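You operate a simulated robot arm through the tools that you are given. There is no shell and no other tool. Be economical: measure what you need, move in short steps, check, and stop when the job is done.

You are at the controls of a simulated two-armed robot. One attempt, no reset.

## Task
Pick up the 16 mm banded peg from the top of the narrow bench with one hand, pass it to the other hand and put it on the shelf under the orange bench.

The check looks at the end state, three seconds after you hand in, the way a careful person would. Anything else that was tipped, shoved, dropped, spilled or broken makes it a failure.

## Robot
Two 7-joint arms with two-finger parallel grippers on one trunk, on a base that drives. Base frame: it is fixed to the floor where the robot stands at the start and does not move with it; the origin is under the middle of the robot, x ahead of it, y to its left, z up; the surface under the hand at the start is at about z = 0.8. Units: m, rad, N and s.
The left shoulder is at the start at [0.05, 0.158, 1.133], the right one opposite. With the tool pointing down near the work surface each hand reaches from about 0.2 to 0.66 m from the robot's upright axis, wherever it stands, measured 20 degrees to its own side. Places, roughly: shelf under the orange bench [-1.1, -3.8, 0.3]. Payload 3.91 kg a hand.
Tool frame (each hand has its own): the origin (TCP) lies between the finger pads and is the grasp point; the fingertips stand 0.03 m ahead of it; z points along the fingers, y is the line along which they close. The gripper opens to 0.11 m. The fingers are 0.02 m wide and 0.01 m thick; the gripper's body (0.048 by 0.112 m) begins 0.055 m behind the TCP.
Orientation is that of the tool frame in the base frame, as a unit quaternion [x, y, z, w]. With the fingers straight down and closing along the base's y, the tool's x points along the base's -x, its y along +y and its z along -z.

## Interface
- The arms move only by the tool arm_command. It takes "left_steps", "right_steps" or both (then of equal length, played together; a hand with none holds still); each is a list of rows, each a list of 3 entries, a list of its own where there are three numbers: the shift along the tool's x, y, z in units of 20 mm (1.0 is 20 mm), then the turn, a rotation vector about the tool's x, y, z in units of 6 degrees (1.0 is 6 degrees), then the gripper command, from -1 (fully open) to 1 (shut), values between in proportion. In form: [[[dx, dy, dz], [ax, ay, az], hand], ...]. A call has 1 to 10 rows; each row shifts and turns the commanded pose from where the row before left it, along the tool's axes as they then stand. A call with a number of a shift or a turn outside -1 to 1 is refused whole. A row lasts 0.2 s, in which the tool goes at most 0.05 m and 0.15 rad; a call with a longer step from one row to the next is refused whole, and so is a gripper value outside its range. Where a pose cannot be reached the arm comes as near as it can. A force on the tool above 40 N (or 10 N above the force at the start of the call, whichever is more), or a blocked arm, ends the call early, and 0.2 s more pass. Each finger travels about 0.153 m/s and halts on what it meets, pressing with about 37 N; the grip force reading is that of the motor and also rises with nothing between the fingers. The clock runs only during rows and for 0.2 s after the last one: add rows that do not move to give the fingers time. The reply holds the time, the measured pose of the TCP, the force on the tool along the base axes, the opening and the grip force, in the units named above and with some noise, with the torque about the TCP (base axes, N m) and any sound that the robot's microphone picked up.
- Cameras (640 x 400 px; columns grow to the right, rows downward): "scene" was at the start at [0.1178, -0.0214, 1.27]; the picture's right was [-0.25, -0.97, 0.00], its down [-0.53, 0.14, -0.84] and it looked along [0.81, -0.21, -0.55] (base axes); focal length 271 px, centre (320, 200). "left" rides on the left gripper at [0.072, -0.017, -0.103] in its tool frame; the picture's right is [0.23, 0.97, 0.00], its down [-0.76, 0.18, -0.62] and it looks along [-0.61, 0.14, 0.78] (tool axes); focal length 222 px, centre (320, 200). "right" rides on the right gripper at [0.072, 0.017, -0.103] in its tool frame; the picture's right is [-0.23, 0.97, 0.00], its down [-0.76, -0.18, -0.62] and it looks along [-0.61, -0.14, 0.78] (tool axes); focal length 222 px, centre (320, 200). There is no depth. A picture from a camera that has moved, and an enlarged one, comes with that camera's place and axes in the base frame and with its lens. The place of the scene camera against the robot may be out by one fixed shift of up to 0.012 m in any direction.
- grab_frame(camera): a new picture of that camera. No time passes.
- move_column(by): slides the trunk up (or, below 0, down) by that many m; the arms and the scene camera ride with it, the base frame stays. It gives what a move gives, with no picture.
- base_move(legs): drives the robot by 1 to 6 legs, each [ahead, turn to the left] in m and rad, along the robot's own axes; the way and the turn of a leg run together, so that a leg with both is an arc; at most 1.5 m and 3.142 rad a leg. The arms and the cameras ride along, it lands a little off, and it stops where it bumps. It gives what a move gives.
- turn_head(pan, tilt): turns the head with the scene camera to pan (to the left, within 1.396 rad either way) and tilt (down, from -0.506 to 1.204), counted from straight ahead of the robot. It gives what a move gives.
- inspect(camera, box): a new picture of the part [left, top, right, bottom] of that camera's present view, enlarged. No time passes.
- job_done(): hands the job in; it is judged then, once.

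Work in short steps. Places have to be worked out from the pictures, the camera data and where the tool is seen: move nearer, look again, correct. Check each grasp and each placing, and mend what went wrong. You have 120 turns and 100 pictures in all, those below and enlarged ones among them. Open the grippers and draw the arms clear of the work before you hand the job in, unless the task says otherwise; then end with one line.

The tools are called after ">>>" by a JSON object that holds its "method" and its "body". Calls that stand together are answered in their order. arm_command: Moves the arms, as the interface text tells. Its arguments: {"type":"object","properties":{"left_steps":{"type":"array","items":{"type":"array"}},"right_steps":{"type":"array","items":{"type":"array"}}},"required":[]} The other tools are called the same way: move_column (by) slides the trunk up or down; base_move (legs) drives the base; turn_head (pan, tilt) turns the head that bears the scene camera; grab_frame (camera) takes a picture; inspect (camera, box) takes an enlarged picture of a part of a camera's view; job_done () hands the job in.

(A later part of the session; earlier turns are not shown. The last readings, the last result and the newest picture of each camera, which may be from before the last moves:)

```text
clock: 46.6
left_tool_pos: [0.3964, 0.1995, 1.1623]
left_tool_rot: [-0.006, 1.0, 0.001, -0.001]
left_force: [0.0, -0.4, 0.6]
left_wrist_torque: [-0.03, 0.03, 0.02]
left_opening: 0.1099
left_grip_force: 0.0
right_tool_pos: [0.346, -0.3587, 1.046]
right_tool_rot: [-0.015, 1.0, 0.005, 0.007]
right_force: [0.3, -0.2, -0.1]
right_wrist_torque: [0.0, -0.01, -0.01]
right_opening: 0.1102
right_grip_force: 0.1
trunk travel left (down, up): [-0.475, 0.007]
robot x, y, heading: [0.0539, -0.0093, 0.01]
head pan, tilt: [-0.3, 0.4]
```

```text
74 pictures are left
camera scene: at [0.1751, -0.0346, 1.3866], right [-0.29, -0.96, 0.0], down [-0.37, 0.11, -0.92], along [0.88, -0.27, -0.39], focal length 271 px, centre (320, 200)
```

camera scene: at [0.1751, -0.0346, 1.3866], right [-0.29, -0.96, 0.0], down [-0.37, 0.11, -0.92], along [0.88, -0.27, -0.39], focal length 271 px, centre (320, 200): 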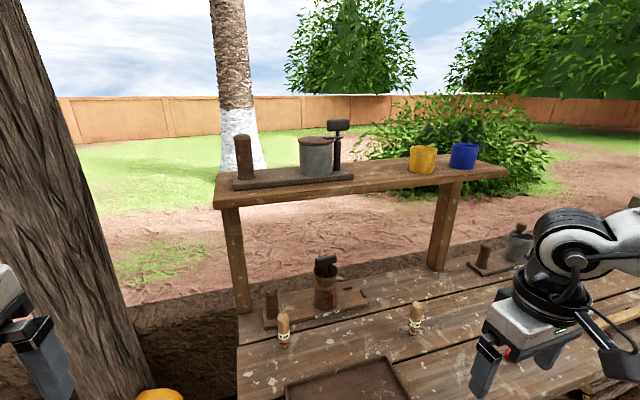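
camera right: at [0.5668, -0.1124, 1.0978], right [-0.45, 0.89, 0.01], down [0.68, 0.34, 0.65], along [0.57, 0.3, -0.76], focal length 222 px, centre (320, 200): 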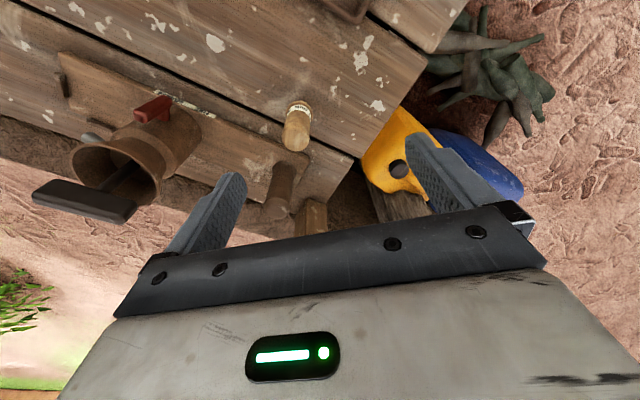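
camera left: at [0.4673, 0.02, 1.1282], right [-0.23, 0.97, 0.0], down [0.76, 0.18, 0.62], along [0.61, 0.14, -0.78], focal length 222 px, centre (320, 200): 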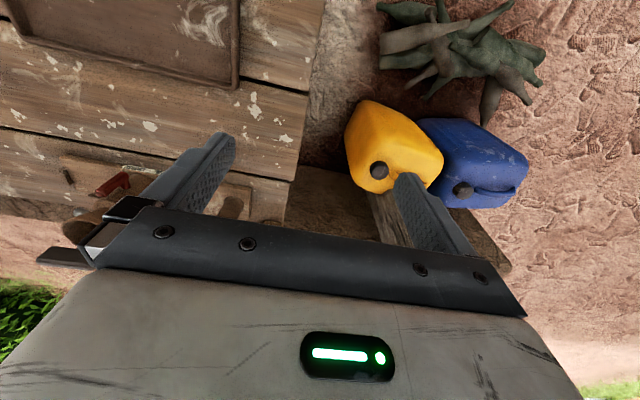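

The cups and the other things on the shelf are upright and in their old places. It would be better to stand at about (0.17, -0.25), clear of the branches, with the peg in easy range of the left hand. I look at the floor on the right first.

>>> {"method": "turn_head", "body": {"pan": -0.9, "tilt": 0.95}}

>>> {"method": "grab_frame", "body": {"camera": "scene"}}

>>> {"method": "turn_head", "body": {"pan": -1.39, "tilt": 0.45}}

>>> {"method": "grab_frame", "body": {"camera": "scene"}}

```text
clock: 47.6
left_tool_pos: [0.3971, 0.2017, 1.1606]
left_tool_rot: [-0.007, 1.0, 0.0, 0.0]
left_force: [0.3, -0.1, -0.1]
left_wrist_torque: [0.0, -0.01, -0.01]
left_opening: 0.1098
left_grip_force: 0.1
right_tool_pos: [0.3449, -0.3591, 1.0482]
right_tool_rot: [-0.016, 1.0, 0.005, 0.007]
right_force: [-0.3, 1.0, -0.5]
right_wrist_torque: [0.0, -0.03, -0.01]
right_opening: 0.11
right_grip_force: 0.0
trunk travel left (down, up): [-0.475, 0.007]
robot x, y, heading: [0.0578, -0.0078, 0.008]
head pan, tilt: [-0.901, 0.949]
```

```text
73 pictures are left
camera scene: at [0.1322, -0.0644, 1.34], right [-0.78, -0.63, 0.0], down [-0.51, 0.63, -0.58], along [0.37, -0.45, -0.81], focal length 271 px, centre (320, 200)
```

scene: 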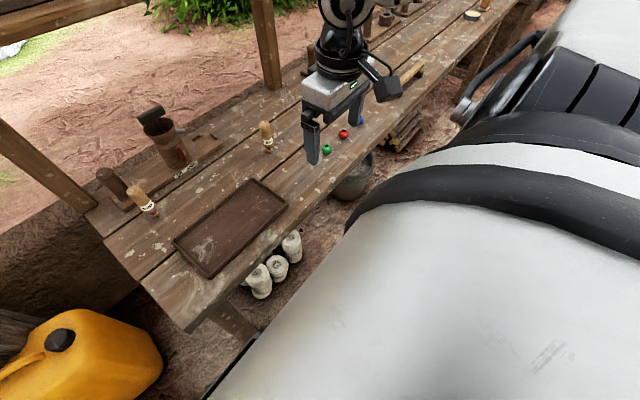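

```text
clock: 48.6
left_tool_pos: [0.3978, 0.1996, 1.1611]
left_tool_rot: [-0.007, 1.0, 0.0, 0.0]
left_force: [-0.4, -0.2, -0.3]
left_wrist_torque: [0.0, 0.03, 0.02]
left_opening: 0.1102
left_grip_force: 0.1
right_tool_pos: [0.3452, -0.3581, 1.0464]
right_tool_rot: [-0.016, 1.0, 0.004, 0.007]
right_force: [0.6, 1.1, 0.1]
right_wrist_torque: [0.0, 0.0, 0.02]
right_opening: 0.1095
right_grip_force: 0.1
trunk travel left (down, up): [-0.475, 0.007]
robot x, y, heading: [0.0568, -0.0095, 0.014]
head pan, tilt: [-1.389, 0.45]
```

```text
72 pictures are left
camera scene: at [0.1039, -0.0981, 1.3819], right [-0.98, -0.19, 0.0], down [-0.08, 0.43, -0.9], along [0.17, -0.88, -0.44], focal length 271 px, centre (320, 200)
```

scene: 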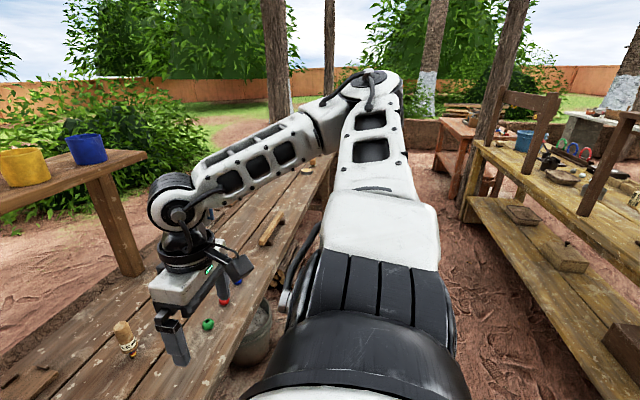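

The floor to the right is free. I back up and shift right to about (0.15, -0.25) in short legs, keeping the elbows away from the upper shelf.

>>> {"method": "base_move", "body": {"legs": [[-0.2, 0], [0, -0.7], [0.38, 0], [0, 0.69]]}}

>>> {"method": "turn_head", "body": {"pan": 0.2, "tilt": 0.7}}

>>> {"method": "grab_frame", "body": {"camera": "scene"}}

```text
clock: 54.3
left_tool_pos: [0.5463, -0.3095, 1.1608]
left_tool_rot: [0.329, 0.944, 0.003, -0.003]
left_force: [-0.6, -0.1, -0.3]
left_wrist_torque: [0.02, 0.0, -0.02]
left_opening: 0.1103
left_grip_force: 0.1
right_tool_pos: [0.1479, -0.7082, 1.0471]
right_tool_rot: [0.323, 0.946, 0.003, 0.011]
right_force: [0.1, 0.1, 0.0]
right_wrist_torque: [0.04, 0.02, 0.01]
right_opening: 0.1101
right_grip_force: 0.1
trunk travel left (down, up): [-0.475, 0.007]
robot x, y, heading: [0.1522, -0.2551, -0.678]
head pan, tilt: [-1.389, 0.45]
stopped in leg 4: the robot was blocked; the commanded pose is now the measured one
```

```text
clock: 55.9
left_tool_pos: [0.5444, -0.3087, 1.16]
left_tool_rot: [0.33, 0.944, 0.003, -0.001]
left_force: [0.3, -0.2, -0.1]
left_wrist_torque: [0.03, 0.0, -0.01]
left_opening: 0.11
left_grip_force: 0.1
right_tool_pos: [0.1472, -0.7063, 1.048]
right_tool_rot: [0.325, 0.946, 0.003, 0.01]
right_force: [-0.5, 0.2, -0.7]
right_wrist_torque: [0.01, -0.04, -0.01]
right_opening: 0.1101
right_grip_force: 0.0
trunk travel left (down, up): [-0.475, 0.007]
robot x, y, heading: [0.147, -0.2565, -0.681]
head pan, tilt: [0.201, 0.7]
```

```text
71 pictures are left
camera scene: at [0.2436, -0.3166, 1.3604], right [-0.46, -0.89, 0.0], down [-0.57, 0.3, -0.77], along [0.68, -0.35, -0.64], focal length 271 px, centre (320, 200)
```

scene: 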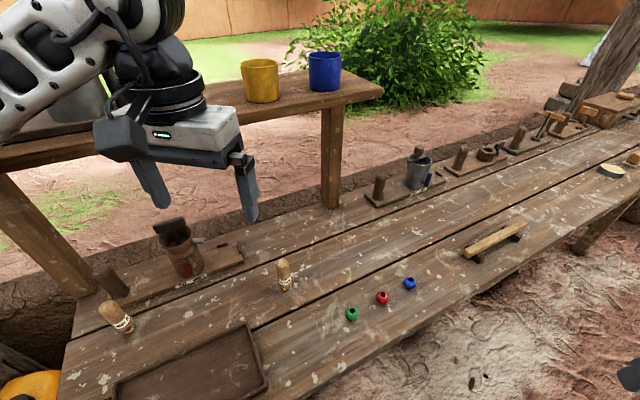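

The last turn was blocked, so I look toward the left elbow and the shelf, and down at the front of the base.

>>> {"method": "turn_head", "body": {"pan": 0.9, "tilt": 0.3}}

>>> {"method": "grab_frame", "body": {"camera": "scene"}}

>>> {"method": "turn_head", "body": {"pan": 0.7, "tilt": 1.2}}

>>> {"method": "grab_frame", "body": {"camera": "scene"}}

```text
clock: 57.0
left_tool_pos: [0.5444, -0.3089, 1.1605]
left_tool_rot: [0.33, 0.944, 0.003, 0.0]
left_force: [-0.1, -0.1, -0.1]
left_wrist_torque: [0.0, -0.01, 0.02]
left_opening: 0.1101
left_grip_force: 0.1
right_tool_pos: [0.148, -0.7071, 1.0478]
right_tool_rot: [0.325, 0.945, 0.003, 0.01]
right_force: [-0.3, 0.8, -0.4]
right_wrist_torque: [-0.01, 0.01, 0.02]
right_opening: 0.1098
right_grip_force: 0.1
trunk travel left (down, up): [-0.475, 0.007]
robot x, y, heading: [0.1466, -0.2516, -0.68]
head pan, tilt: [0.901, 0.3]
```

```text
70 pictures are left
camera scene: at [0.2592, -0.257, 1.3965], right [0.22, -0.98, 0.0], down [-0.28, -0.07, -0.96], along [0.93, 0.21, -0.29], focal length 271 px, centre (320, 200)
```

scene: 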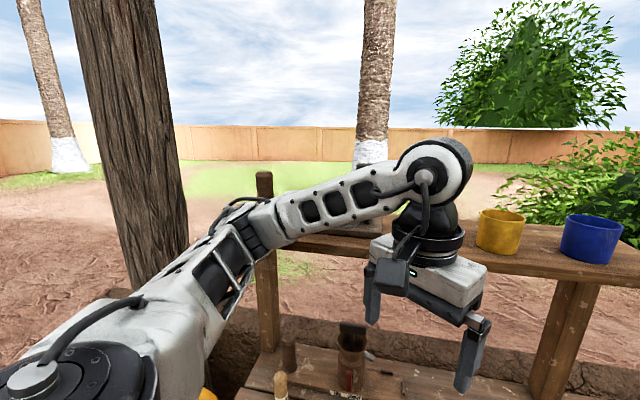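

```text
clock: 58.2
left_tool_pos: [0.5439, -0.3085, 1.1608]
left_tool_rot: [0.33, 0.944, 0.003, -0.001]
left_force: [0.0, 0.1, 0.1]
left_wrist_torque: [0.01, -0.02, -0.02]
left_opening: 0.11
left_grip_force: 0.1
right_tool_pos: [0.1485, -0.7079, 1.0472]
right_tool_rot: [0.324, 0.946, 0.002, 0.011]
right_force: [-0.1, 0.1, -0.9]
right_wrist_torque: [0.02, 0.0, 0.05]
right_opening: 0.1099
right_grip_force: 0.0
trunk travel left (down, up): [-0.475, 0.007]
robot x, y, heading: [0.149, -0.2561, -0.677]
head pan, tilt: [0.7, 1.201]
```

```text
69 pictures are left
camera scene: at [0.2244, -0.2763, 1.3243], right [0.02, -1.0, 0.0], down [-0.93, -0.02, -0.37], along [0.37, 0.01, -0.93], focal length 271 px, centre (320, 200)
```

scene: 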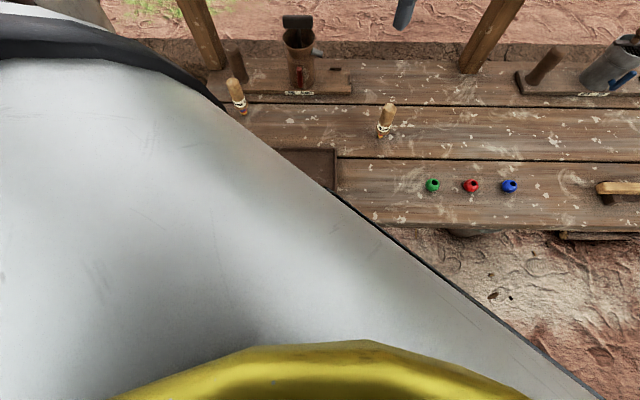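

The cause of the block is not visible from the head. I roll the right hand inward so that its camera looks at the robot's own base and the bench's underside.

>>> {"method": "arm_command", "body": {"right_steps": [[[0, 0, 0], [-1, 0, 0], -1], [[0, 0, 0], [-1, 0, 0], -1], [[0, 0, 0], [-1, 0, 0], -1], [[0, 0, 0], [-1, 0, 0], -1], [[0, 0, 0], [-1, 0, 0], -1], [[0, 0, 0], [-1, 0, 0], -1], [[0, 0, 0], [-1, 0, 0], -1], [[0, 0, 0], [-1, 0, 0], -1], [[0, 0, 0], [-1, 0, 0], -1]]}}

>>> {"method": "grab_frame", "body": {"camera": "right"}}

```text
clock: 60.2
left_tool_pos: [0.5452, -0.3086, 1.1604]
left_tool_rot: [0.33, 0.944, 0.003, -0.002]
left_force: [-0.5, 0.0, -0.8]
left_wrist_torque: [0.02, 0.0, -0.03]
left_opening: 0.1099
left_grip_force: 0.0
right_tool_pos: [0.1448, -0.7048, 1.0409]
right_tool_rot: [0.288, 0.84, 0.436, 0.147]
right_force: [3.9, -2.2, 6.2]
right_wrist_torque: [-0.26, 0.42, 0.28]
right_opening: 0.1102
right_grip_force: 0.0
trunk travel left (down, up): [-0.475, 0.007]
robot x, y, heading: [0.1522, -0.2512, -0.685]
head pan, tilt: [0.7, 1.201]
```

```text
68 pictures are left
camera right: at [0.0424, -0.7196, 1.1163], right [0.53, 0.3, 0.79], down [0.23, -0.95, 0.21], along [0.82, 0.07, -0.57], focal length 222 px, centre (320, 200)
```

right: 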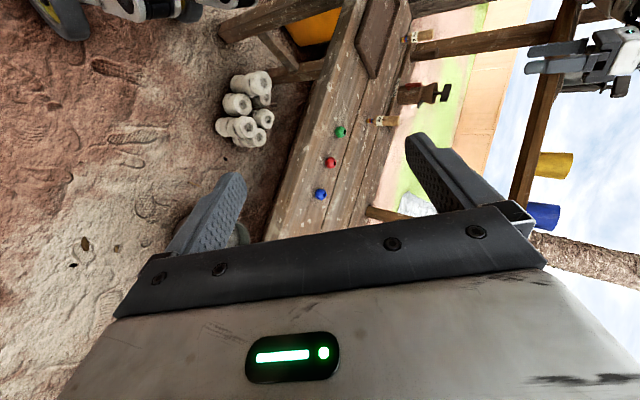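

The right camera shows free space around the base, so the cause stays unclear. From this very pose, however, the peg is only about 0.38 m from the left shoulder. I roll the right hand back and bring the left hand toward the peg at safe height.

>>> {"method": "arm_command", "body": {"left_steps": [[[0.2, 1, 0], [0, 0, 0], -1], [[0.2, 1, 0], [0, 0, 0], -1], [[0.2, 1, 0], [0, 0, 0], -1], [[0.2, 1, 0], [0, 0, 0], -1], [[0.2, 1, 0], [0, 0, 0], -1], [[0.2, 1, 0], [0, 0, 0], -1], [[0.2, 1, 0], [0, 0, 0], -1], [[0.2, 1, 0], [0, 0, 0], -1], [[0.2, 0, 0.5], [0, 0, 0], -1]], "right_steps": [[[0, 0, 0], [1, 0, 0], -1], [[0, 0, 0], [1, 0, 0], -1], [[0, 0, 0], [1, 0, 0], -1], [[0, 0, 0], [1, 0, 0], -1], [[0, 0, 0], [1, 0, 0], -1], [[0, 0, 0], [1, 0, 0], -1], [[0, 0, 0], [1, 0, 0], -1], [[0, 0, 0], [1, 0, 0], -1], [[0, 0, 0], [1, 0, 0], -1]]}}

>>> {"method": "grab_frame", "body": {"camera": "left"}}

>>> {"method": "turn_head", "body": {"pan": 0.8, "tilt": 0.5}}

>>> {"method": "grab_frame", "body": {"camera": "scene"}}

```text
clock: 62.2
left_tool_pos: [0.6159, -0.1625, 1.1524]
left_tool_rot: [0.33, 0.944, 0.004, -0.002]
left_force: [-24.8, -6.3, 12.7]
left_wrist_torque: [0.66, -1.49, 0.79]
left_opening: 0.0996
left_grip_force: 0.1
right_tool_pos: [0.1486, -0.7087, 1.0459]
right_tool_rot: [0.325, 0.946, 0.003, 0.01]
right_force: [0.2, 0.1, 0.3]
right_wrist_torque: [0.0, 0.01, 0.01]
right_opening: 0.1098
right_grip_force: 0.1
trunk travel left (down, up): [-0.475, 0.007]
robot x, y, heading: [0.1481, -0.255, -0.68]
head pan, tilt: [0.7, 1.201]
```

```text
67 pictures are left
camera left: at [0.5497, -0.1317, 1.2559], right [0.43, 0.9, 0.01], down [0.71, -0.34, 0.62], along [0.56, -0.26, -0.78], focal length 222 px, centre (320, 200)
```

left: 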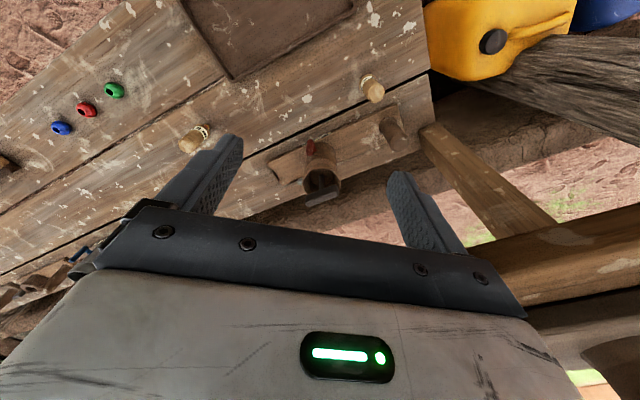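

```text
clock: 63.3
left_tool_pos: [0.6159, -0.1636, 1.1525]
left_tool_rot: [0.33, 0.944, 0.005, -0.001]
left_force: [-26.4, -1.7, 14.7]
left_wrist_torque: [0.72, -1.78, 1.08]
left_opening: 0.1007
left_grip_force: 0.0
right_tool_pos: [0.1472, -0.7077, 1.0458]
right_tool_rot: [0.325, 0.946, 0.004, 0.01]
right_force: [0.6, 0.0, 0.0]
right_wrist_torque: [0.02, -0.02, 0.02]
right_opening: 0.11
right_grip_force: 0.1
trunk travel left (down, up): [-0.475, 0.007]
robot x, y, heading: [0.1461, -0.2541, -0.679]
head pan, tilt: [0.799, 0.499]
```

```text
66 pictures are left
camera scene: at [0.2588, -0.2686, 1.378], right [0.12, -0.99, 0.0], down [-0.47, -0.06, -0.88], along [0.87, 0.1, -0.47], focal length 271 px, centre (320, 200)
```

scene: 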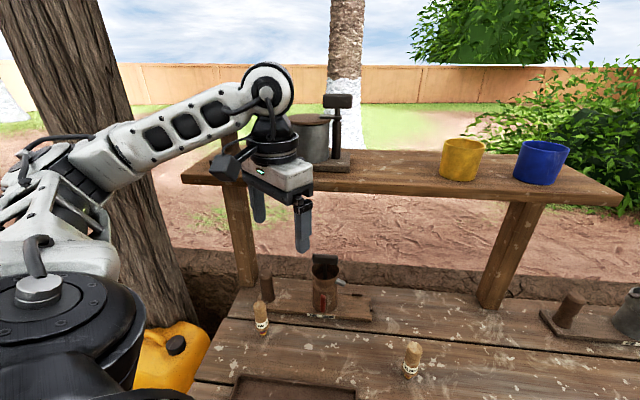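

The left hand is pressing on the front edge of the upper shelf, which overhangs to about x = 0.68, almost over the peg. A vertical approach is therefore not possible, and the grasp needs a pitched hand from the front. I pull the hand back off the shelf.

>>> {"method": "arm_command", "body": {"left_steps": [[[0.777, -0.629, 0], [0, 0, 0], -1], [[0.777, -0.629, 0], [0, 0, 0], -1], [[0.777, -0.629, 0], [0, 0, 0], -1], [[0.777, -0.629, 0], [0, 0, 0], -1], [[0.777, -0.629, 0], [0, 0, 0], -1], [[0.777, -0.629, 0], [0, 0, 0], -1]]}}

>>> {"method": "base_move", "body": {"legs": [[-0.15, 0], [0, 0.48]]}}

>>> {"method": "turn_head", "body": {"pan": 0.2, "tilt": 0.45}}

>>> {"method": "grab_frame", "body": {"camera": "scene"}}

```text
clock: 64.7
left_tool_pos: [0.5117, -0.1647, 1.1538]
left_tool_rot: [0.329, 0.944, 0.002, -0.005]
left_force: [0.1, -0.9, 0.0]
left_wrist_torque: [0.03, -0.02, 0.01]
left_opening: 0.11
left_grip_force: 0.1
left hand out of reach, approached as far as the arm can: row 6
right_tool_pos: [0.1508, -0.7084, 1.046]
right_tool_rot: [0.324, 0.946, 0.003, 0.008]
right_force: [-0.4, -1.0, 0.4]
right_wrist_torque: [-0.01, 0.01, 0.0]
right_opening: 0.1098
right_grip_force: 0.0
trunk travel left (down, up): [-0.475, 0.007]
robot x, y, heading: [0.1494, -0.2534, -0.676]
head pan, tilt: [0.799, 0.499]
```

```text
clock: 67.4
left_tool_pos: [0.3176, 0.0795, 1.1538]
left_tool_rot: [0.104, 0.995, 0.001, -0.005]
left_force: [-0.4, 0.1, -0.3]
left_wrist_torque: [-0.02, -0.01, -0.01]
left_opening: 0.1098
left_grip_force: 0.0
right_tool_pos: [0.2382, -0.5653, 1.0472]
right_tool_rot: [0.099, 0.995, 0.004, 0.008]
right_force: [-0.4, 0.2, -0.3]
right_wrist_torque: [0.0, 0.01, -0.02]
right_opening: 0.1099
right_grip_force: 0.0
trunk travel left (down, up): [-0.475, 0.007]
robot x, y, heading: [0.0359, -0.1604, -0.213]
head pan, tilt: [0.799, 0.499]
```

```text
clock: 68.4
left_tool_pos: [0.3172, 0.0805, 1.1542]
left_tool_rot: [0.104, 0.995, 0.002, -0.004]
left_force: [0.3, 0.8, 0.2]
left_wrist_torque: [-0.01, 0.0, 0.0]
left_opening: 0.1099
left_grip_force: 0.0
right_tool_pos: [0.2383, -0.5648, 1.0475]
right_tool_rot: [0.098, 0.995, 0.004, 0.008]
right_force: [0.2, 0.8, -0.4]
right_wrist_torque: [-0.01, 0.0, 0.02]
right_opening: 0.1099
right_grip_force: 0.1
trunk travel left (down, up): [-0.475, 0.007]
robot x, y, heading: [0.0351, -0.1583, -0.219]
head pan, tilt: [0.201, 0.45]
```

```text
65 pictures are left
camera scene: at [0.1584, -0.1693, 1.3819], right [-0.02, -1.0, 0.0], down [-0.44, 0.01, -0.9], along [0.9, -0.01, -0.44], focal length 271 px, centre (320, 200)
```

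scene: 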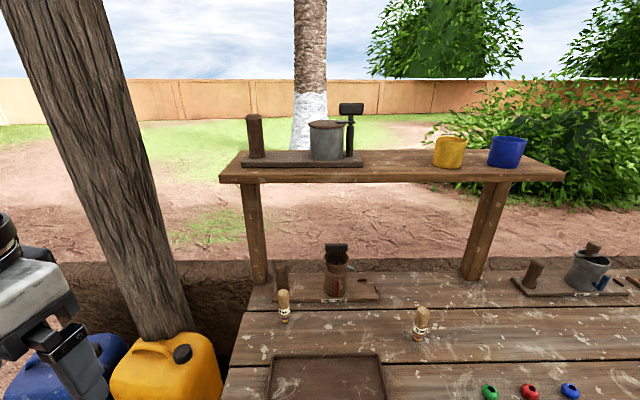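

The scene is intact and the robot stands at (0.035, -0.16), heading -0.215. I pitch the left hand 45 degrees forward for an inclined grasp below the shelf edge.

>>> {"method": "arm_command", "body": {"left_steps": [[[0, 0, 0], [0, -1, 0], -1], [[0, 0, 0], [0, -1, 0], -1], [[0, 0, 0], [0, -1, 0], -1], [[0, 0, 0], [0, -1, 0], -1], [[0, 0, 0], [0, -1, 0], -1], [[0, 0, 0], [0, -1, 0], -1], [[0, 0, 0], [0, -1, 0], -1], [[0, 0, 0], [0, -0.5, 0], -1], [[0, 0, 0], [0, 0, 0], -1]]}}

>>> {"method": "grab_frame", "body": {"camera": "left"}}

```text
clock: 70.4
left_tool_pos: [0.41, 0.1184, 1.2277]
left_tool_rot: [0.098, 0.921, -0.04, 0.375]
left_force: [1.2, 0.3, -0.4]
left_wrist_torque: [-0.02, 0.0, -0.03]
left_opening: 0.1103
left_grip_force: 0.0
left hand out of reach, approached as far as the arm can: row 1, 2, 3, 4, 5, 6, 7, 8
right_tool_pos: [0.2391, -0.5655, 1.0471]
right_tool_rot: [0.098, 0.995, 0.004, 0.007]
right_force: [0.8, -0.1, -1.1]
right_wrist_torque: [-0.05, 0.0, -0.04]
right_opening: 0.1099
right_grip_force: 0.1
trunk travel left (down, up): [-0.475, 0.007]
robot x, y, heading: [0.0361, -0.1589, -0.22]
head pan, tilt: [0.201, 0.45]
```

```text
64 pictures are left
camera left: at [0.2853, 0.1274, 1.2504], right [0.04, 0.99, -0.16], down [0.14, 0.15, 0.98], along [0.99, -0.07, -0.13], focal length 222 px, centre (320, 200)
```

left: 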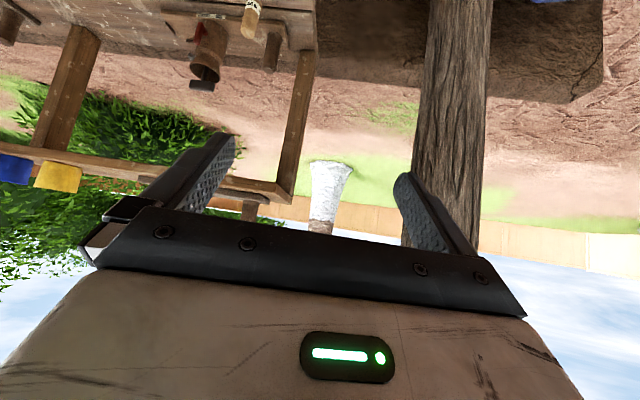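

The hand now points forward and down at 45 degrees. I move it along that line toward a pre-grasp point about 0.1 m before the peg and look on the way.

>>> {"method": "arm_command", "body": {"left_steps": [[[0.1, -0.45, 1], [0, 0, 0], -1], [[0.1, -0.45, 1], [0, 0, 0], -1], [[0.1, -0.45, 1], [0, 0, 0], -1], [[0.1, -0.45, 1], [0, 0, 0], -1], [[0.1, -0.45, 1], [0, 0, 0], -1], [[0.1, -0.45, 1], [0, 0, 0], -1], [[0.1, -0.45, 1], [0, 0, 0], -1], [[0.1, -0.45, 1], [0, 0, 0], -1], [[0.1, -0.45, 1], [0, 0, 0], -1], [[0, 0, 0], [0, 0, 0], -1]]}}

>>> {"method": "grab_frame", "body": {"camera": "left"}}

```text
clock: 72.6
left_tool_pos: [0.5129, 0.0212, 1.0927]
left_tool_rot: [0.097, 0.921, -0.038, 0.376]
left_force: [-0.2, 0.2, 0.6]
left_wrist_torque: [0.01, -0.02, 0.04]
left_opening: 0.1102
left_grip_force: 0.0
left hand out of reach, approached as far as the arm can: row 1, 2, 3
right_tool_pos: [0.2393, -0.5645, 1.047]
right_tool_rot: [0.099, 0.995, 0.004, 0.007]
right_force: [-0.3, 0.0, 0.2]
right_wrist_torque: [-0.01, -0.02, 0.01]
right_opening: 0.1101
right_grip_force: 0.0
trunk travel left (down, up): [-0.475, 0.007]
robot x, y, heading: [0.0356, -0.1609, -0.216]
head pan, tilt: [0.201, 0.45]
```

```text
63 pictures are left
camera left: at [0.3891, 0.0301, 1.1157], right [0.04, 0.99, -0.16], down [0.14, 0.15, 0.98], along [0.99, -0.06, -0.13], focal length 222 px, centre (320, 200)
```

left: 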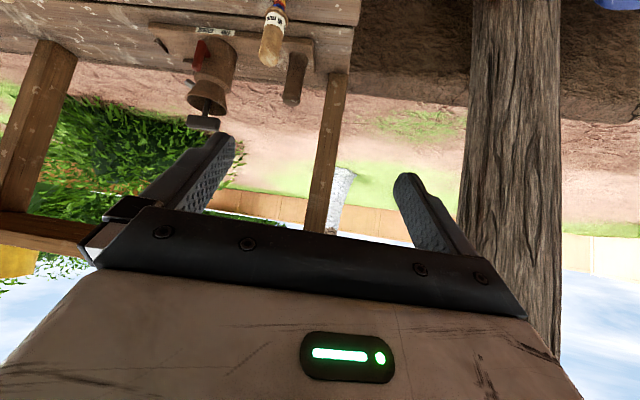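

The peg again computes to about [0.656, -0.085]. I move to the pre-grasp point.

>>> {"method": "arm_command", "body": {"left_steps": [[[0.19, -0.49, 1], [0, 0, 0], -1], [[0.19, -0.49, 1], [0, 0, 0], -1], [[0.19, -0.49, 1], [0, 0, 0], -1], [[0.19, -0.49, 1], [0, 0, 0], -1], [[0.19, -0.49, 1], [0, 0, 0], -1], [[0.19, -0.49, 1], [0, 0, 0], -1], [[0.19, -0.49, 1], [0, 0, 0], -1], [[0.19, -0.49, 1], [0, 0, 0], -1], [[0, 0, 0], [0, 0, 0], -1]]}}

>>> {"method": "grab_frame", "body": {"camera": "left"}}

>>> {"method": "grab_frame", "body": {"camera": "scene"}}

```text
clock: 74.6
left_tool_pos: [0.5857, -0.0756, 0.9568]
left_tool_rot: [0.097, 0.921, -0.039, 0.376]
left_force: [-0.2, 0.6, -0.9]
left_wrist_torque: [0.02, 0.0, -0.01]
left_opening: 0.1098
left_grip_force: 0.1
right_tool_pos: [0.2389, -0.5656, 1.0464]
right_tool_rot: [0.098, 0.995, 0.003, 0.007]
right_force: [0.4, 0.4, -0.5]
right_wrist_torque: [0.01, 0.03, 0.02]
right_opening: 0.11
right_grip_force: 0.0
trunk travel left (down, up): [-0.475, 0.007]
robot x, y, heading: [0.0351, -0.1625, -0.217]
head pan, tilt: [0.201, 0.45]
```

```text
62 pictures are left
camera left: at [0.4617, -0.0665, 0.9796], right [0.04, 0.99, -0.16], down [0.14, 0.15, 0.98], along [0.99, -0.07, -0.13], focal length 222 px, centre (320, 200)
```

left: 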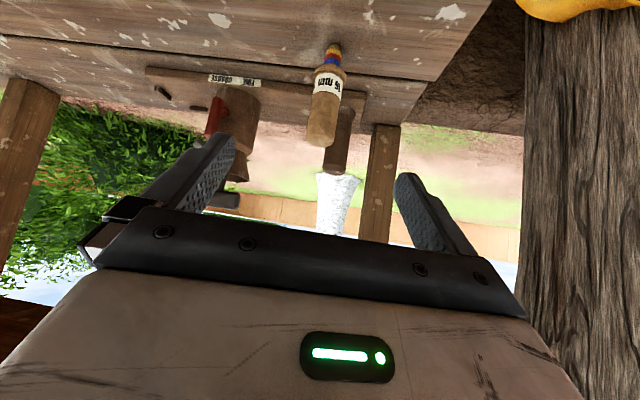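

```text
61 pictures are left
camera scene: at [0.1583, -0.1693, 1.382], right [-0.02, -1.0, 0.0], down [-0.44, 0.01, -0.9], along [0.9, -0.02, -0.44], focal length 271 px, centre (320, 200)
```

scene: 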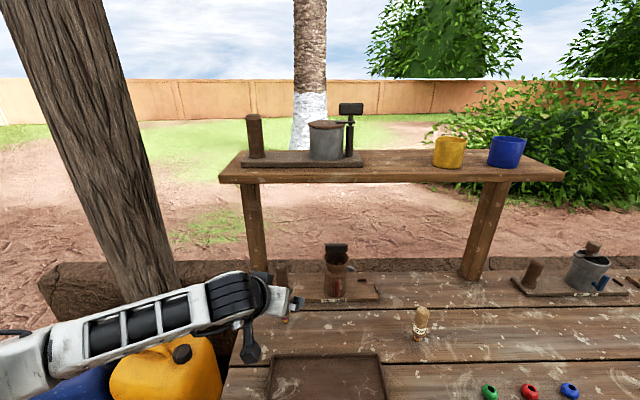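

The view is clear: the peg is at [0.655, -0.089], its handle spans z of about 0.832 to 0.904, and it sits centred between the fingers. I advance 0.10 m along the fingers, leaving the lower handle for the other hand, and check before closing.

>>> {"method": "arm_command", "body": {"left_steps": [[[0.01, 0.02, 0.85], [0, 0, 0], -1], [[0.01, 0.02, 0.85], [0, 0, 0], -1], [[0.01, 0.02, 0.85], [0, 0, 0], -1], [[0.01, 0.02, 0.85], [0, 0, 0], -1], [[0.01, 0.02, 0.85], [0, 0, 0], -1], [[0.01, 0.02, 0.85], [0, 0, 0], -1], [[0, 0, 0], [0, 0, 0], -1]]}}

>>> {"method": "grab_frame", "body": {"camera": "left"}}

```text
clock: 76.2
left_tool_pos: [0.6545, -0.0859, 0.8843]
left_tool_rot: [0.097, 0.921, -0.038, 0.376]
left_force: [-0.4, -0.5, 0.2]
left_wrist_torque: [0.04, 0.01, 0.01]
left_opening: 0.11
left_grip_force: 0.0
right_tool_pos: [0.2405, -0.5655, 1.0473]
right_tool_rot: [0.099, 0.995, 0.004, 0.008]
right_force: [0.5, 0.4, -0.4]
right_wrist_torque: [0.0, 0.0, -0.02]
right_opening: 0.1101
right_grip_force: 0.0
trunk travel left (down, up): [-0.475, 0.007]
robot x, y, heading: [0.0331, -0.1613, -0.224]
head pan, tilt: [0.201, 0.45]
```

```text
60 pictures are left
camera left: at [0.5303, -0.0774, 0.9063], right [0.04, 0.99, -0.16], down [0.14, 0.15, 0.98], along [0.99, -0.07, -0.13], focal length 222 px, centre (320, 200)
```

left: 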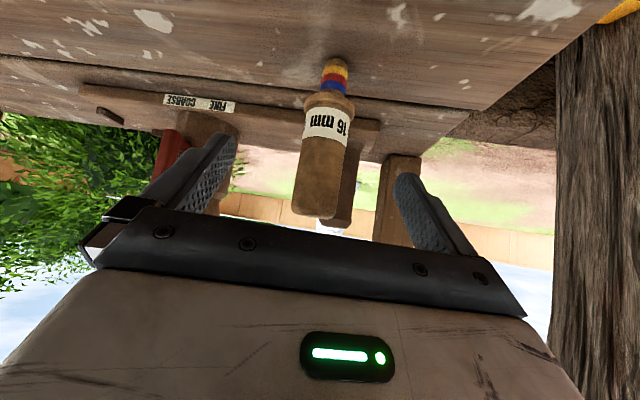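

The handle sits right at the TCP, so I close the left gripper.

>>> {"method": "arm_command", "body": {"left_steps": [[[0, 0, 0], [0, 0, 0], 0], [[0, 0, 0], [0, 0, 0], 0.6], [[0, 0, 0], [0, 0, 0], 1], [[0, 0, 0], [0, 0, 0], 1], [[0, 0, 0], [0, 0, 0], 1]]}}

>>> {"method": "grab_frame", "body": {"camera": "left"}}

```text
clock: 77.4
left_tool_pos: [0.6545, -0.0874, 0.8847]
left_tool_rot: [0.097, 0.921, -0.038, 0.376]
left_force: [0.6, -0.5, 0.1]
left_wrist_torque: [0.0, 0.01, 0.01]
left_opening: 0.0253
left_grip_force: 36.9
right_tool_pos: [0.2386, -0.5654, 1.0476]
right_tool_rot: [0.098, 0.995, 0.003, 0.008]
right_force: [-0.1, 0.1, -0.1]
right_wrist_torque: [0.01, -0.04, -0.01]
right_opening: 0.1101
right_grip_force: 0.0
trunk travel left (down, up): [-0.475, 0.007]
robot x, y, heading: [0.033, -0.1554, -0.218]
head pan, tilt: [0.201, 0.45]
```

```text
59 pictures are left
camera left: at [0.53, -0.0775, 0.9064], right [0.04, 0.99, -0.16], down [0.14, 0.15, 0.98], along [0.99, -0.07, -0.13], focal length 222 px, centre (320, 200)
```

left: 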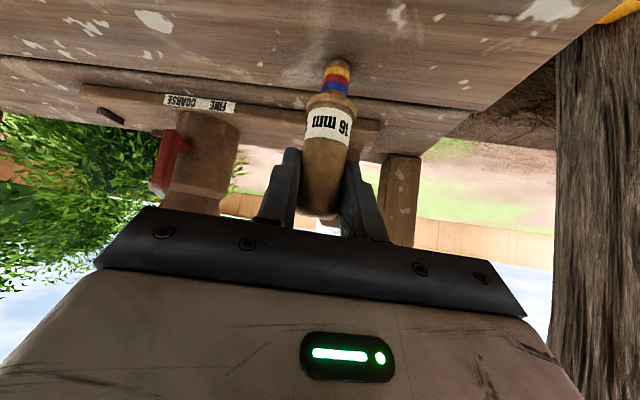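

The peg is gripped: opening 25 mm, force 37 N. I lift it straight up 3 cm and then draw back along the hand axis, away from the shelf edge.

>>> {"method": "arm_command", "body": {"left_steps": [[[-0.35, 0, -0.36], [0, 0, 0], 1], [[-0.7, 0, -0.715], [0, 0, 0], 1], [[-0.35, 0, -0.5], [0, 0, 0], 1], [[0, 0, -1], [0, 0, 0], 1], [[0, 0, -1], [0, 0, 0], 1], [[0, 0, -1], [0, 0, 0], 1], [[0, 0, -1], [0, 0, 0], 1], [[0, 0, -1], [0, 0, 0], 1], [[0, 0, -1], [0, 0, 0], 1], [[0, 0, 0], [0, 0, 0], 1]]}}

>>> {"method": "grab_frame", "body": {"camera": "left"}}

>>> {"method": "grab_frame", "body": {"camera": "scene"}}

```text
clock: 79.6
left_tool_pos: [0.5703, -0.0687, 1.0113]
left_tool_rot: [0.098, 0.921, -0.039, 0.375]
left_force: [0.4, 0.2, -1.0]
left_wrist_torque: [-0.03, -0.01, 0.01]
left_opening: 0.0251
left_grip_force: 37.4
right_tool_pos: [0.2394, -0.5671, 1.047]
right_tool_rot: [0.099, 0.995, 0.003, 0.007]
right_force: [-0.3, -0.2, -0.4]
right_wrist_torque: [0.0, 0.02, 0.02]
right_opening: 0.1098
right_grip_force: 0.2
trunk travel left (down, up): [-0.475, 0.007]
robot x, y, heading: [0.0345, -0.1582, -0.216]
head pan, tilt: [0.201, 0.45]
```

```text
58 pictures are left
camera left: at [0.4467, -0.0596, 1.0341], right [0.04, 0.99, -0.16], down [0.14, 0.15, 0.98], along [0.99, -0.07, -0.13], focal length 222 px, centre (320, 200)
```

left: 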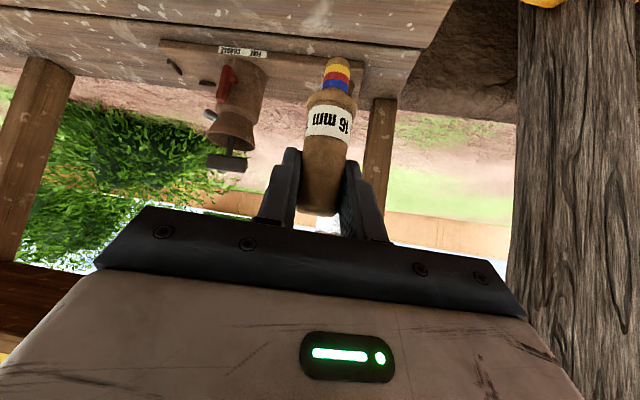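

```text
57 pictures are left
camera scene: at [0.1586, -0.1694, 1.3819], right [-0.02, -1.0, 0.0], down [-0.44, 0.01, -0.9], along [0.9, -0.02, -0.44], focal length 271 px, centre (320, 200)
```

scene: 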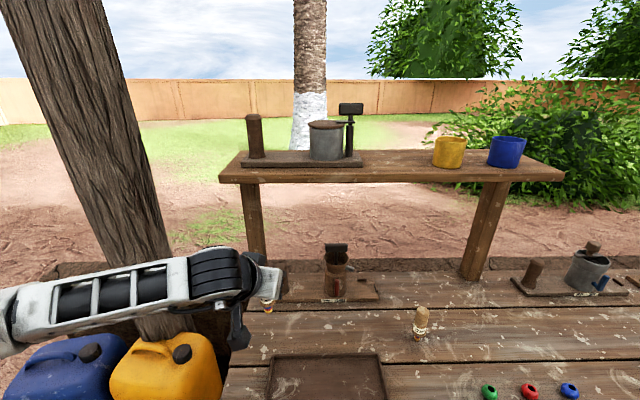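

The peg is secure. I zoom in on it in the gripper to measure how much handle is free below the fingers for the second hand.

>>> {"method": "inspect", "body": {"camera": "left", "box": [240, 40, 400, 240]}}

```text
2.00 times, centred on (320, 140) of left
camera zoom: at [0.4467, -0.0596, 1.0341], right [0.04, 0.99, -0.16], down [0.14, 0.15, 0.98], along [0.99, -0.07, -0.13], focal length 444 px, centre (320, 320)
```

zoom: 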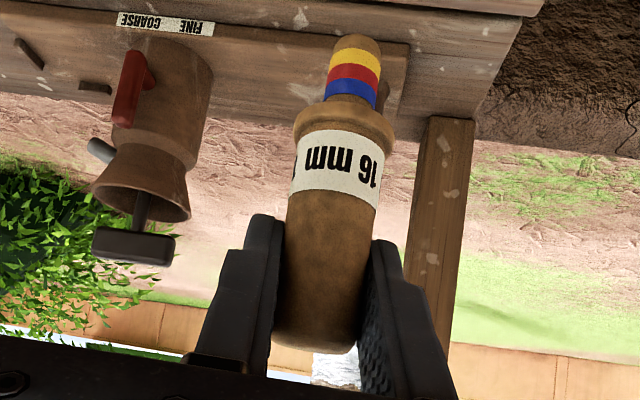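

About 21 mm of handle is free below the left fingers, followed by the collar. The right hand can grip at the collar, some 54 mm below the left TCP, nearly level and from the right side. I back the base away from the bench first.

>>> {"method": "base_move", "body": {"legs": [[-0.3, 0]]}}

>>> {"method": "arm_command", "body": {"left_steps": [[[0, 0, 0], [0.7, 0, 0.715], 1], [[0, 0, 0], [0.7, 0, 0.715], 1], [[0, 0, 0], [0.7, 0, 0.715], 1], [[0, 0, 0], [0.7, 0, 0.715], 1], [[0, 0, 0], [0.7, 0, 0.715], 1], [[0, 0, 0], [0.7, 0, 0.715], 1], [[0, 0, 0], [0.7, 0, 0.715], 1], [[0, 0, 0], [0.35, 0, 0.36], 1], [[0, 0, 0], [0, 0, 0], 1]], "right_steps": [[[0, 0, 0], [0, -1, 0], -1], [[0, 0, 0], [0, -1, 0], -1], [[0, 0, 0], [0, -1, 0], -1], [[0, 0, 0], [0, -1, 0], -1], [[0, 0, 0], [0, -1, 0], -1], [[0, 0, 0], [0, -1, 0], -1], [[0, 0, 0], [0, -1, 0], -1], [[0, 0, 0], [0, -1, 0], -1], [[0, 0, 0], [0, -1, 0], -1]]}}

```text
clock: 81.6
left_tool_pos: [0.2753, -0.0039, 1.011]
left_tool_rot: [0.099, 0.921, -0.039, 0.375]
left_force: [1.0, -0.5, -0.6]
left_wrist_torque: [0.02, 0.02, 0.01]
left_opening: 0.0253
left_grip_force: 37.0
right_tool_pos: [-0.0564, -0.5, 1.0479]
right_tool_rot: [0.099, 0.995, 0.004, 0.008]
right_force: [0.0, 0.1, -1.0]
right_wrist_torque: [-0.04, 0.01, 0.01]
right_opening: 0.11
right_grip_force: 0.0
trunk travel left (down, up): [-0.475, 0.007]
robot x, y, heading: [-0.261, -0.0969, -0.221]
head pan, tilt: [0.201, 0.45]
```

```text
clock: 83.6
left_tool_pos: [0.2746, -0.007, 1.0119]
left_tool_rot: [0.418, 0.826, -0.171, 0.338]
left_force: [0.1, -0.5, 0.0]
left_wrist_torque: [-0.02, 0.01, -0.03]
left_opening: 0.0253
left_grip_force: 36.8
left hand out of reach, approached as far as the arm can: row 7, 8
right_tool_pos: [-0.0327, -0.5394, 1.0404]
right_tool_rot: [0.091, 0.883, -0.04, 0.458]
right_force: [0.4, 0.4, 0.1]
right_wrist_torque: [0.0, -0.03, 0.02]
right_opening: 0.11
right_grip_force: 0.1
right hand out of reach, approached as far as the arm can: row 4, 5, 6, 7, 8
trunk travel left (down, up): [-0.475, 0.007]
robot x, y, heading: [-0.2617, -0.0956, -0.224]
head pan, tilt: [0.201, 0.45]
```

The left hand holds the peg upright, pointing right-forward. I shift it toward the robot's middle and turn the right hand 48 degrees inward.

>>> {"method": "arm_command", "body": {"left_steps": [[[-0.243, -0.935, 0.24], [0, 0, 0], 1], [[-0.243, -0.935, 0.24], [0, 0, 0], 1], [[-0.243, -0.935, 0.24], [0, 0, 0], 1], [[-0.243, -0.935, 0.24], [0, 0, 0], 1], [[-0.243, -0.935, 0.24], [0, 0, 0], 1], [[-0.243, -0.935, 0.24], [0, 0, 0], 1], [[-0.243, -0.935, 0.24], [0, 0, 0], 1], [[0, 0, 0], [0, 0, 0], 1]], "right_steps": [[[0, 0, 0], [-0.81, 0, -0.59], -1], [[0, 0, 0], [-0.81, 0, -0.59], -1], [[0, 0, 0], [-0.81, 0, -0.59], -1], [[0, 0, 0], [-0.81, 0, -0.59], -1], [[0, 0, 0], [-0.81, 0, -0.59], -1], [[0, 0, 0], [-0.81, 0, -0.59], -1], [[0, 0, 0], [-0.81, 0, -0.59], -1], [[0, 0, 0], [-0.81, 0, -0.59], -1]]}}

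```text
clock: 85.4
left_tool_pos: [0.1985, -0.1248, 1.0115]
left_tool_rot: [0.417, 0.827, -0.169, 0.337]
left_force: [0.6, -0.1, 0.6]
left_wrist_torque: [-0.02, 0.01, 0.0]
left_opening: 0.0252
left_grip_force: 36.6
right_tool_pos: [-0.0313, -0.5396, 1.0405]
right_tool_rot: [-0.281, 0.842, 0.144, 0.438]
right_force: [-0.3, 0.4, 0.6]
right_wrist_torque: [-0.03, -0.01, 0.01]
right_opening: 0.1098
right_grip_force: 0.0
trunk travel left (down, up): [-0.475, 0.007]
robot x, y, heading: [-0.2596, -0.0945, -0.225]
head pan, tilt: [0.201, 0.45]
```

Both orientations are good. I pitch the right hand up another 15 degrees (to 20 below level) and bring it toward a pre-grasp point 0.13 m short of the peg.

>>> {"method": "arm_command", "body": {"right_steps": [[[0, 0, 0], [0, -0.83, 0], -1], [[0, 0, 0], [0, -0.83, 0], -1], [[0, 0, 0], [0, -0.84, 0], -1], [[-0.217, 0.611, 0.95], [0, 0, 0], -1], [[-0.217, 0.611, 0.95], [0, 0, 0], -1], [[-0.217, 0.611, 0.95], [0, 0, 0], -1], [[-0.217, 0.611, 0.95], [0, 0, 0], -1], [[-0.217, 0.611, 0.95], [0, 0, 0], -1], [[-0.217, 0.611, 0.95], [0, 0, 0], -1], [[-0.217, 0.611, 0.95], [0, 0, 0], -1]]}}

>>> {"method": "arm_command", "body": {"right_steps": [[[-0.217, 0.611, 0.95], [0, 0, 0], -1], [[-0.217, 0.611, 0.95], [0, 0, 0], -1], [[-0.217, 0.611, 0.95], [0, 0, 0], -1], [[-0.217, 0.611, 0.95], [0, 0, 0], -1], [[0, 0, 0], [0, 0, 0], -1]]}}

>>> {"method": "grab_frame", "body": {"camera": "right"}}

```text
clock: 87.6
left_tool_pos: [0.1994, -0.1258, 1.0106]
left_tool_rot: [0.417, 0.827, -0.17, 0.337]
left_force: [-0.5, -0.1, -0.7]
left_wrist_torque: [-0.02, 0.02, 0.0]
left_opening: 0.0256
left_grip_force: 36.8
right_tool_pos: [0.0267, -0.39, 1.0227]
right_tool_rot: [-0.259, 0.778, 0.177, 0.545]
right_force: [0.9, -0.8, 0.1]
right_wrist_torque: [0.0, 0.04, 0.0]
right_opening: 0.1099
right_grip_force: 0.0
trunk travel left (down, up): [-0.475, 0.007]
robot x, y, heading: [-0.2605, -0.0905, -0.218]
head pan, tilt: [0.201, 0.45]
```

```text
clock: 88.8
left_tool_pos: [0.1985, -0.1257, 1.0111]
left_tool_rot: [0.417, 0.826, -0.17, 0.338]
left_force: [0.0, 0.3, -0.4]
left_wrist_torque: [-0.01, 0.01, 0.03]
left_opening: 0.0253
left_grip_force: 36.7
right_tool_pos: [0.0583, -0.3064, 1.0121]
right_tool_rot: [-0.258, 0.778, 0.178, 0.545]
right_force: [0.1, 0.1, -1.1]
right_wrist_torque: [0.01, -0.01, 0.02]
right_opening: 0.1098
right_grip_force: 0.1
right hand out of reach, approached as far as the arm can: row 1, 2, 3
trunk travel left (down, up): [-0.475, 0.007]
robot x, y, heading: [-0.259, -0.0959, -0.217]
head pan, tilt: [0.201, 0.45]
```

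```text
55 pictures are left
camera right: at [-0.0497, -0.3653, 0.9803], right [-0.52, 0.83, 0.21], down [-0.16, -0.33, 0.93], along [0.84, 0.45, 0.3], focal length 222 px, centre (320, 200)
```

right: 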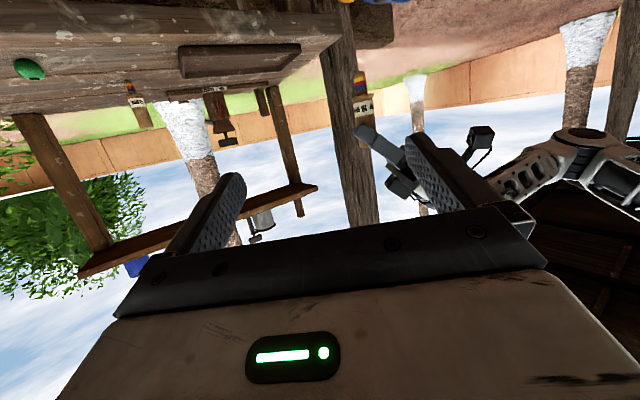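

The right camera sees the peg and the left gripper ahead. I continue to the pre-grasp point.

>>> {"method": "arm_command", "body": {"right_steps": [[[-0.24, 0.615, 0.957], [0, 0, 0], -1], [[-0.24, 0.615, 0.957], [0, 0, 0], -1], [[-0.24, 0.615, 0.957], [0, 0, 0], -1], [[-0.24, 0.615, 0.957], [0, 0, 0], -1], [[-0.24, 0.615, 0.957], [0, 0, 0], -1], [[0, 0, 0], [0, 0, 0], -1]]}}

>>> {"method": "grab_frame", "body": {"camera": "right"}}

```text
clock: 90.2
left_tool_pos: [0.199, -0.1244, 1.0124]
left_tool_rot: [0.418, 0.827, -0.169, 0.337]
left_force: [-0.7, 0.3, -0.1]
left_wrist_torque: [-0.02, 0.01, -0.01]
left_opening: 0.0251
left_grip_force: 37.4
right_tool_pos: [0.1006, -0.1982, 1.0013]
right_tool_rot: [-0.259, 0.778, 0.177, 0.545]
right_force: [-0.5, -0.9, -0.2]
right_wrist_torque: [0.07, 0.0, 0.0]
right_opening: 0.1101
right_grip_force: 0.2
trunk travel left (down, up): [-0.475, 0.007]
robot x, y, heading: [-0.2628, -0.0957, -0.223]
head pan, tilt: [0.201, 0.45]
```

```text
54 pictures are left
camera right: at [-0.008, -0.2562, 0.9685], right [-0.52, 0.83, 0.21], down [-0.16, -0.33, 0.93], along [0.84, 0.45, 0.3], focal length 222 px, centre (320, 200)
```

right: 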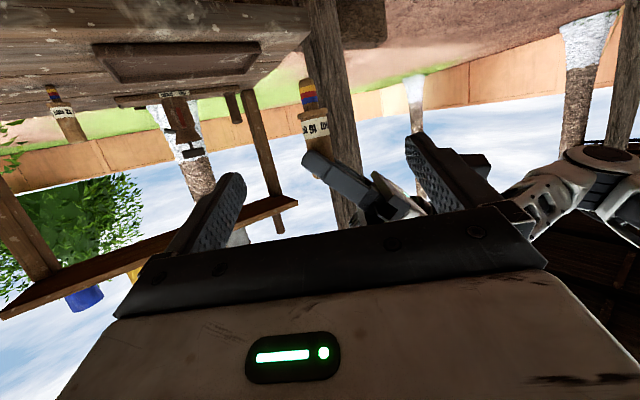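

I zoom in to compare the collar's position with the expected approach point, pixel (320, 116).

>>> {"method": "inspect", "body": {"camera": "right", "box": [260, 60, 400, 220]}}

```text
2.50 times, centred on (330, 140) of right
camera zoom: at [-0.008, -0.2562, 0.9685], right [-0.52, 0.83, 0.21], down [-0.16, -0.33, 0.93], along [0.84, 0.45, 0.3], focal length 555 px, centre (295, 350)
```

zoom: 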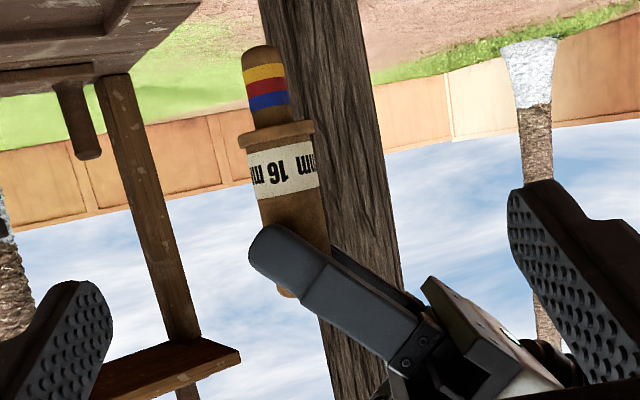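

The collar sits 7 mm to the camera-left and 2 mm low of my line. I correct for that, advance 0.08 m, and look again.

>>> {"method": "arm_command", "body": {"right_steps": [[[0.08, -0.38, 0], [0, 0, 0], -1], [[0, 0, 0.8], [0, 0, 0], -1], [[0, 0, 0.8], [0, 0, 0], -1], [[0, 0, 0.8], [0, 0, 0], -1], [[0, 0, 0.8], [0, 0, 0], -1], [[0, 0, 0.8], [0, 0, 0], -1], [[0, 0, 0], [0, 0, 0], -1]]}}

>>> {"method": "inspect", "body": {"camera": "right", "box": [200, 60, 460, 240]}}

```text
clock: 91.8
left_tool_pos: [0.1978, -0.1253, 1.0111]
left_tool_rot: [0.418, 0.826, -0.17, 0.337]
left_force: [-0.1, -0.7, 0.1]
left_wrist_torque: [0.05, 0.02, -0.04]
left_opening: 0.0254
left_grip_force: 37.0
right_tool_pos: [0.165, -0.1598, 0.9726]
right_tool_rot: [-0.259, 0.778, 0.178, 0.545]
right_force: [-0.2, -0.6, 0.0]
right_wrist_torque: [-0.01, 0.0, 0.01]
right_opening: 0.1101
right_grip_force: 0.1
trunk travel left (down, up): [-0.475, 0.007]
robot x, y, heading: [-0.2613, -0.0901, -0.217]
head pan, tilt: [0.201, 0.45]
```

```text
2.22 times, centred on (330, 150) of right
camera zoom: at [0.0576, -0.2185, 0.9398], right [-0.52, 0.83, 0.21], down [-0.16, -0.33, 0.93], along [0.84, 0.45, 0.3], focal length 494 px, centre (298, 311)
```

zoom: 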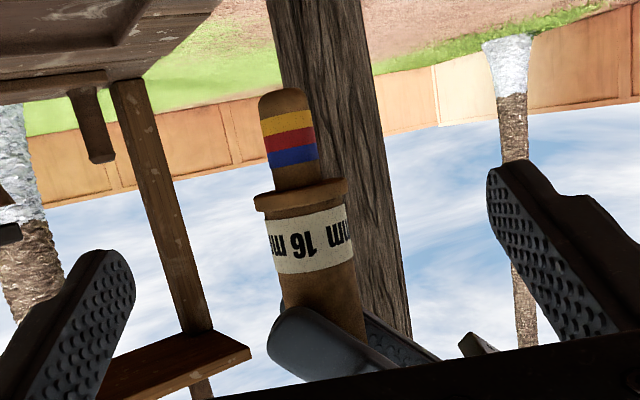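

The collar is right on line, at (301, 197) against an expected (298, 201). I advance the last 5 cm and check.

>>> {"method": "arm_command", "body": {"right_steps": [[[0.03, 0.04, 0.8], [0, 0, 0], -1], [[0, 0, 0.85], [0, 0, 0], -1], [[0, 0, 0.85], [0, 0, 0], -1], [[0, 0, 0], [0, 0, 0], -1]]}}

>>> {"method": "inspect", "body": {"camera": "right", "box": [200, 80, 460, 260]}}

```text
clock: 92.8
left_tool_pos: [0.2, -0.1264, 1.0118]
left_tool_rot: [0.418, 0.826, -0.17, 0.338]
left_force: [-0.3, -0.1, -0.6]
left_wrist_torque: [-0.05, 0.0, 0.01]
left_opening: 0.0253
left_grip_force: 36.7
right_tool_pos: [0.2019, -0.1317, 0.9541]
right_tool_rot: [-0.259, 0.778, 0.177, 0.544]
right_force: [0.0, -0.3, -0.2]
right_wrist_torque: [0.02, 0.0, 0.01]
right_opening: 0.1103
right_grip_force: 0.0
trunk travel left (down, up): [-0.475, 0.007]
robot x, y, heading: [-0.2564, -0.0967, -0.216]
head pan, tilt: [0.201, 0.45]
```

```text
2.22 times, centred on (330, 170) of right
camera zoom: at [0.0939, -0.1905, 0.9228], right [-0.52, 0.83, 0.21], down [-0.16, -0.33, 0.93], along [0.84, 0.45, 0.3], focal length 494 px, centre (298, 267)
```

zoom: 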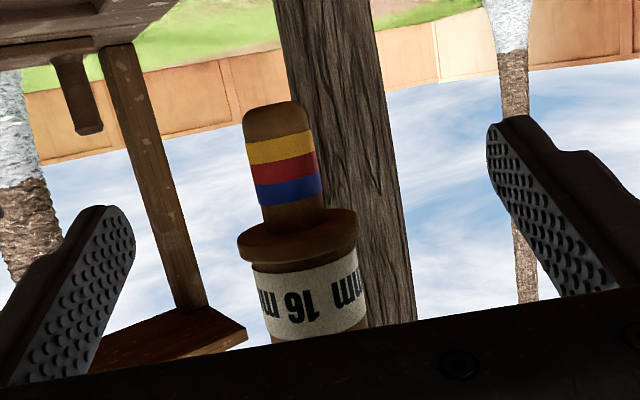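

The collar is at (298, 240), right at the right hand's TCP. I close the right gripper while the left keeps holding.

>>> {"method": "arm_command", "body": {"right_steps": [[[0, 0, 0], [0, 0, 0], 0], [[0, 0, 0], [0, 0, 0], 0.4], [[0, 0, 0], [0, 0, 0], 1], [[0, 0, 0], [0, 0, 0], 1], [[0, 0, 0], [0, 0, 0], 1]]}}

>>> {"method": "inspect", "body": {"camera": "right", "box": [200, 80, 460, 260]}}

```text
clock: 94.0
left_tool_pos: [0.2006, -0.1259, 1.0124]
left_tool_rot: [0.417, 0.827, -0.17, 0.338]
left_force: [0.8, -2.2, -1.3]
left_wrist_torque: [-0.08, -0.04, -0.04]
left_opening: 0.0248
left_grip_force: 36.8
right_tool_pos: [0.2022, -0.1304, 0.9548]
right_tool_rot: [-0.258, 0.778, 0.178, 0.545]
right_force: [-0.8, 1.5, 0.8]
right_wrist_torque: [0.0, -0.01, 0.01]
right_opening: 0.0303
right_grip_force: 37.3
trunk travel left (down, up): [-0.475, 0.007]
robot x, y, heading: [-0.2589, -0.0966, -0.22]
head pan, tilt: [0.201, 0.45]
```

```text
2.22 times, centred on (330, 170) of right
camera zoom: at [0.0937, -0.1903, 0.9228], right [-0.52, 0.83, 0.21], down [-0.16, -0.33, 0.93], along [0.84, 0.45, 0.3], focal length 494 px, centre (298, 267)
```

zoom: 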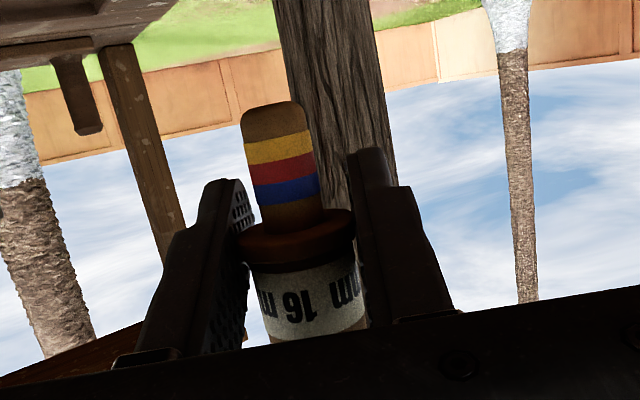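

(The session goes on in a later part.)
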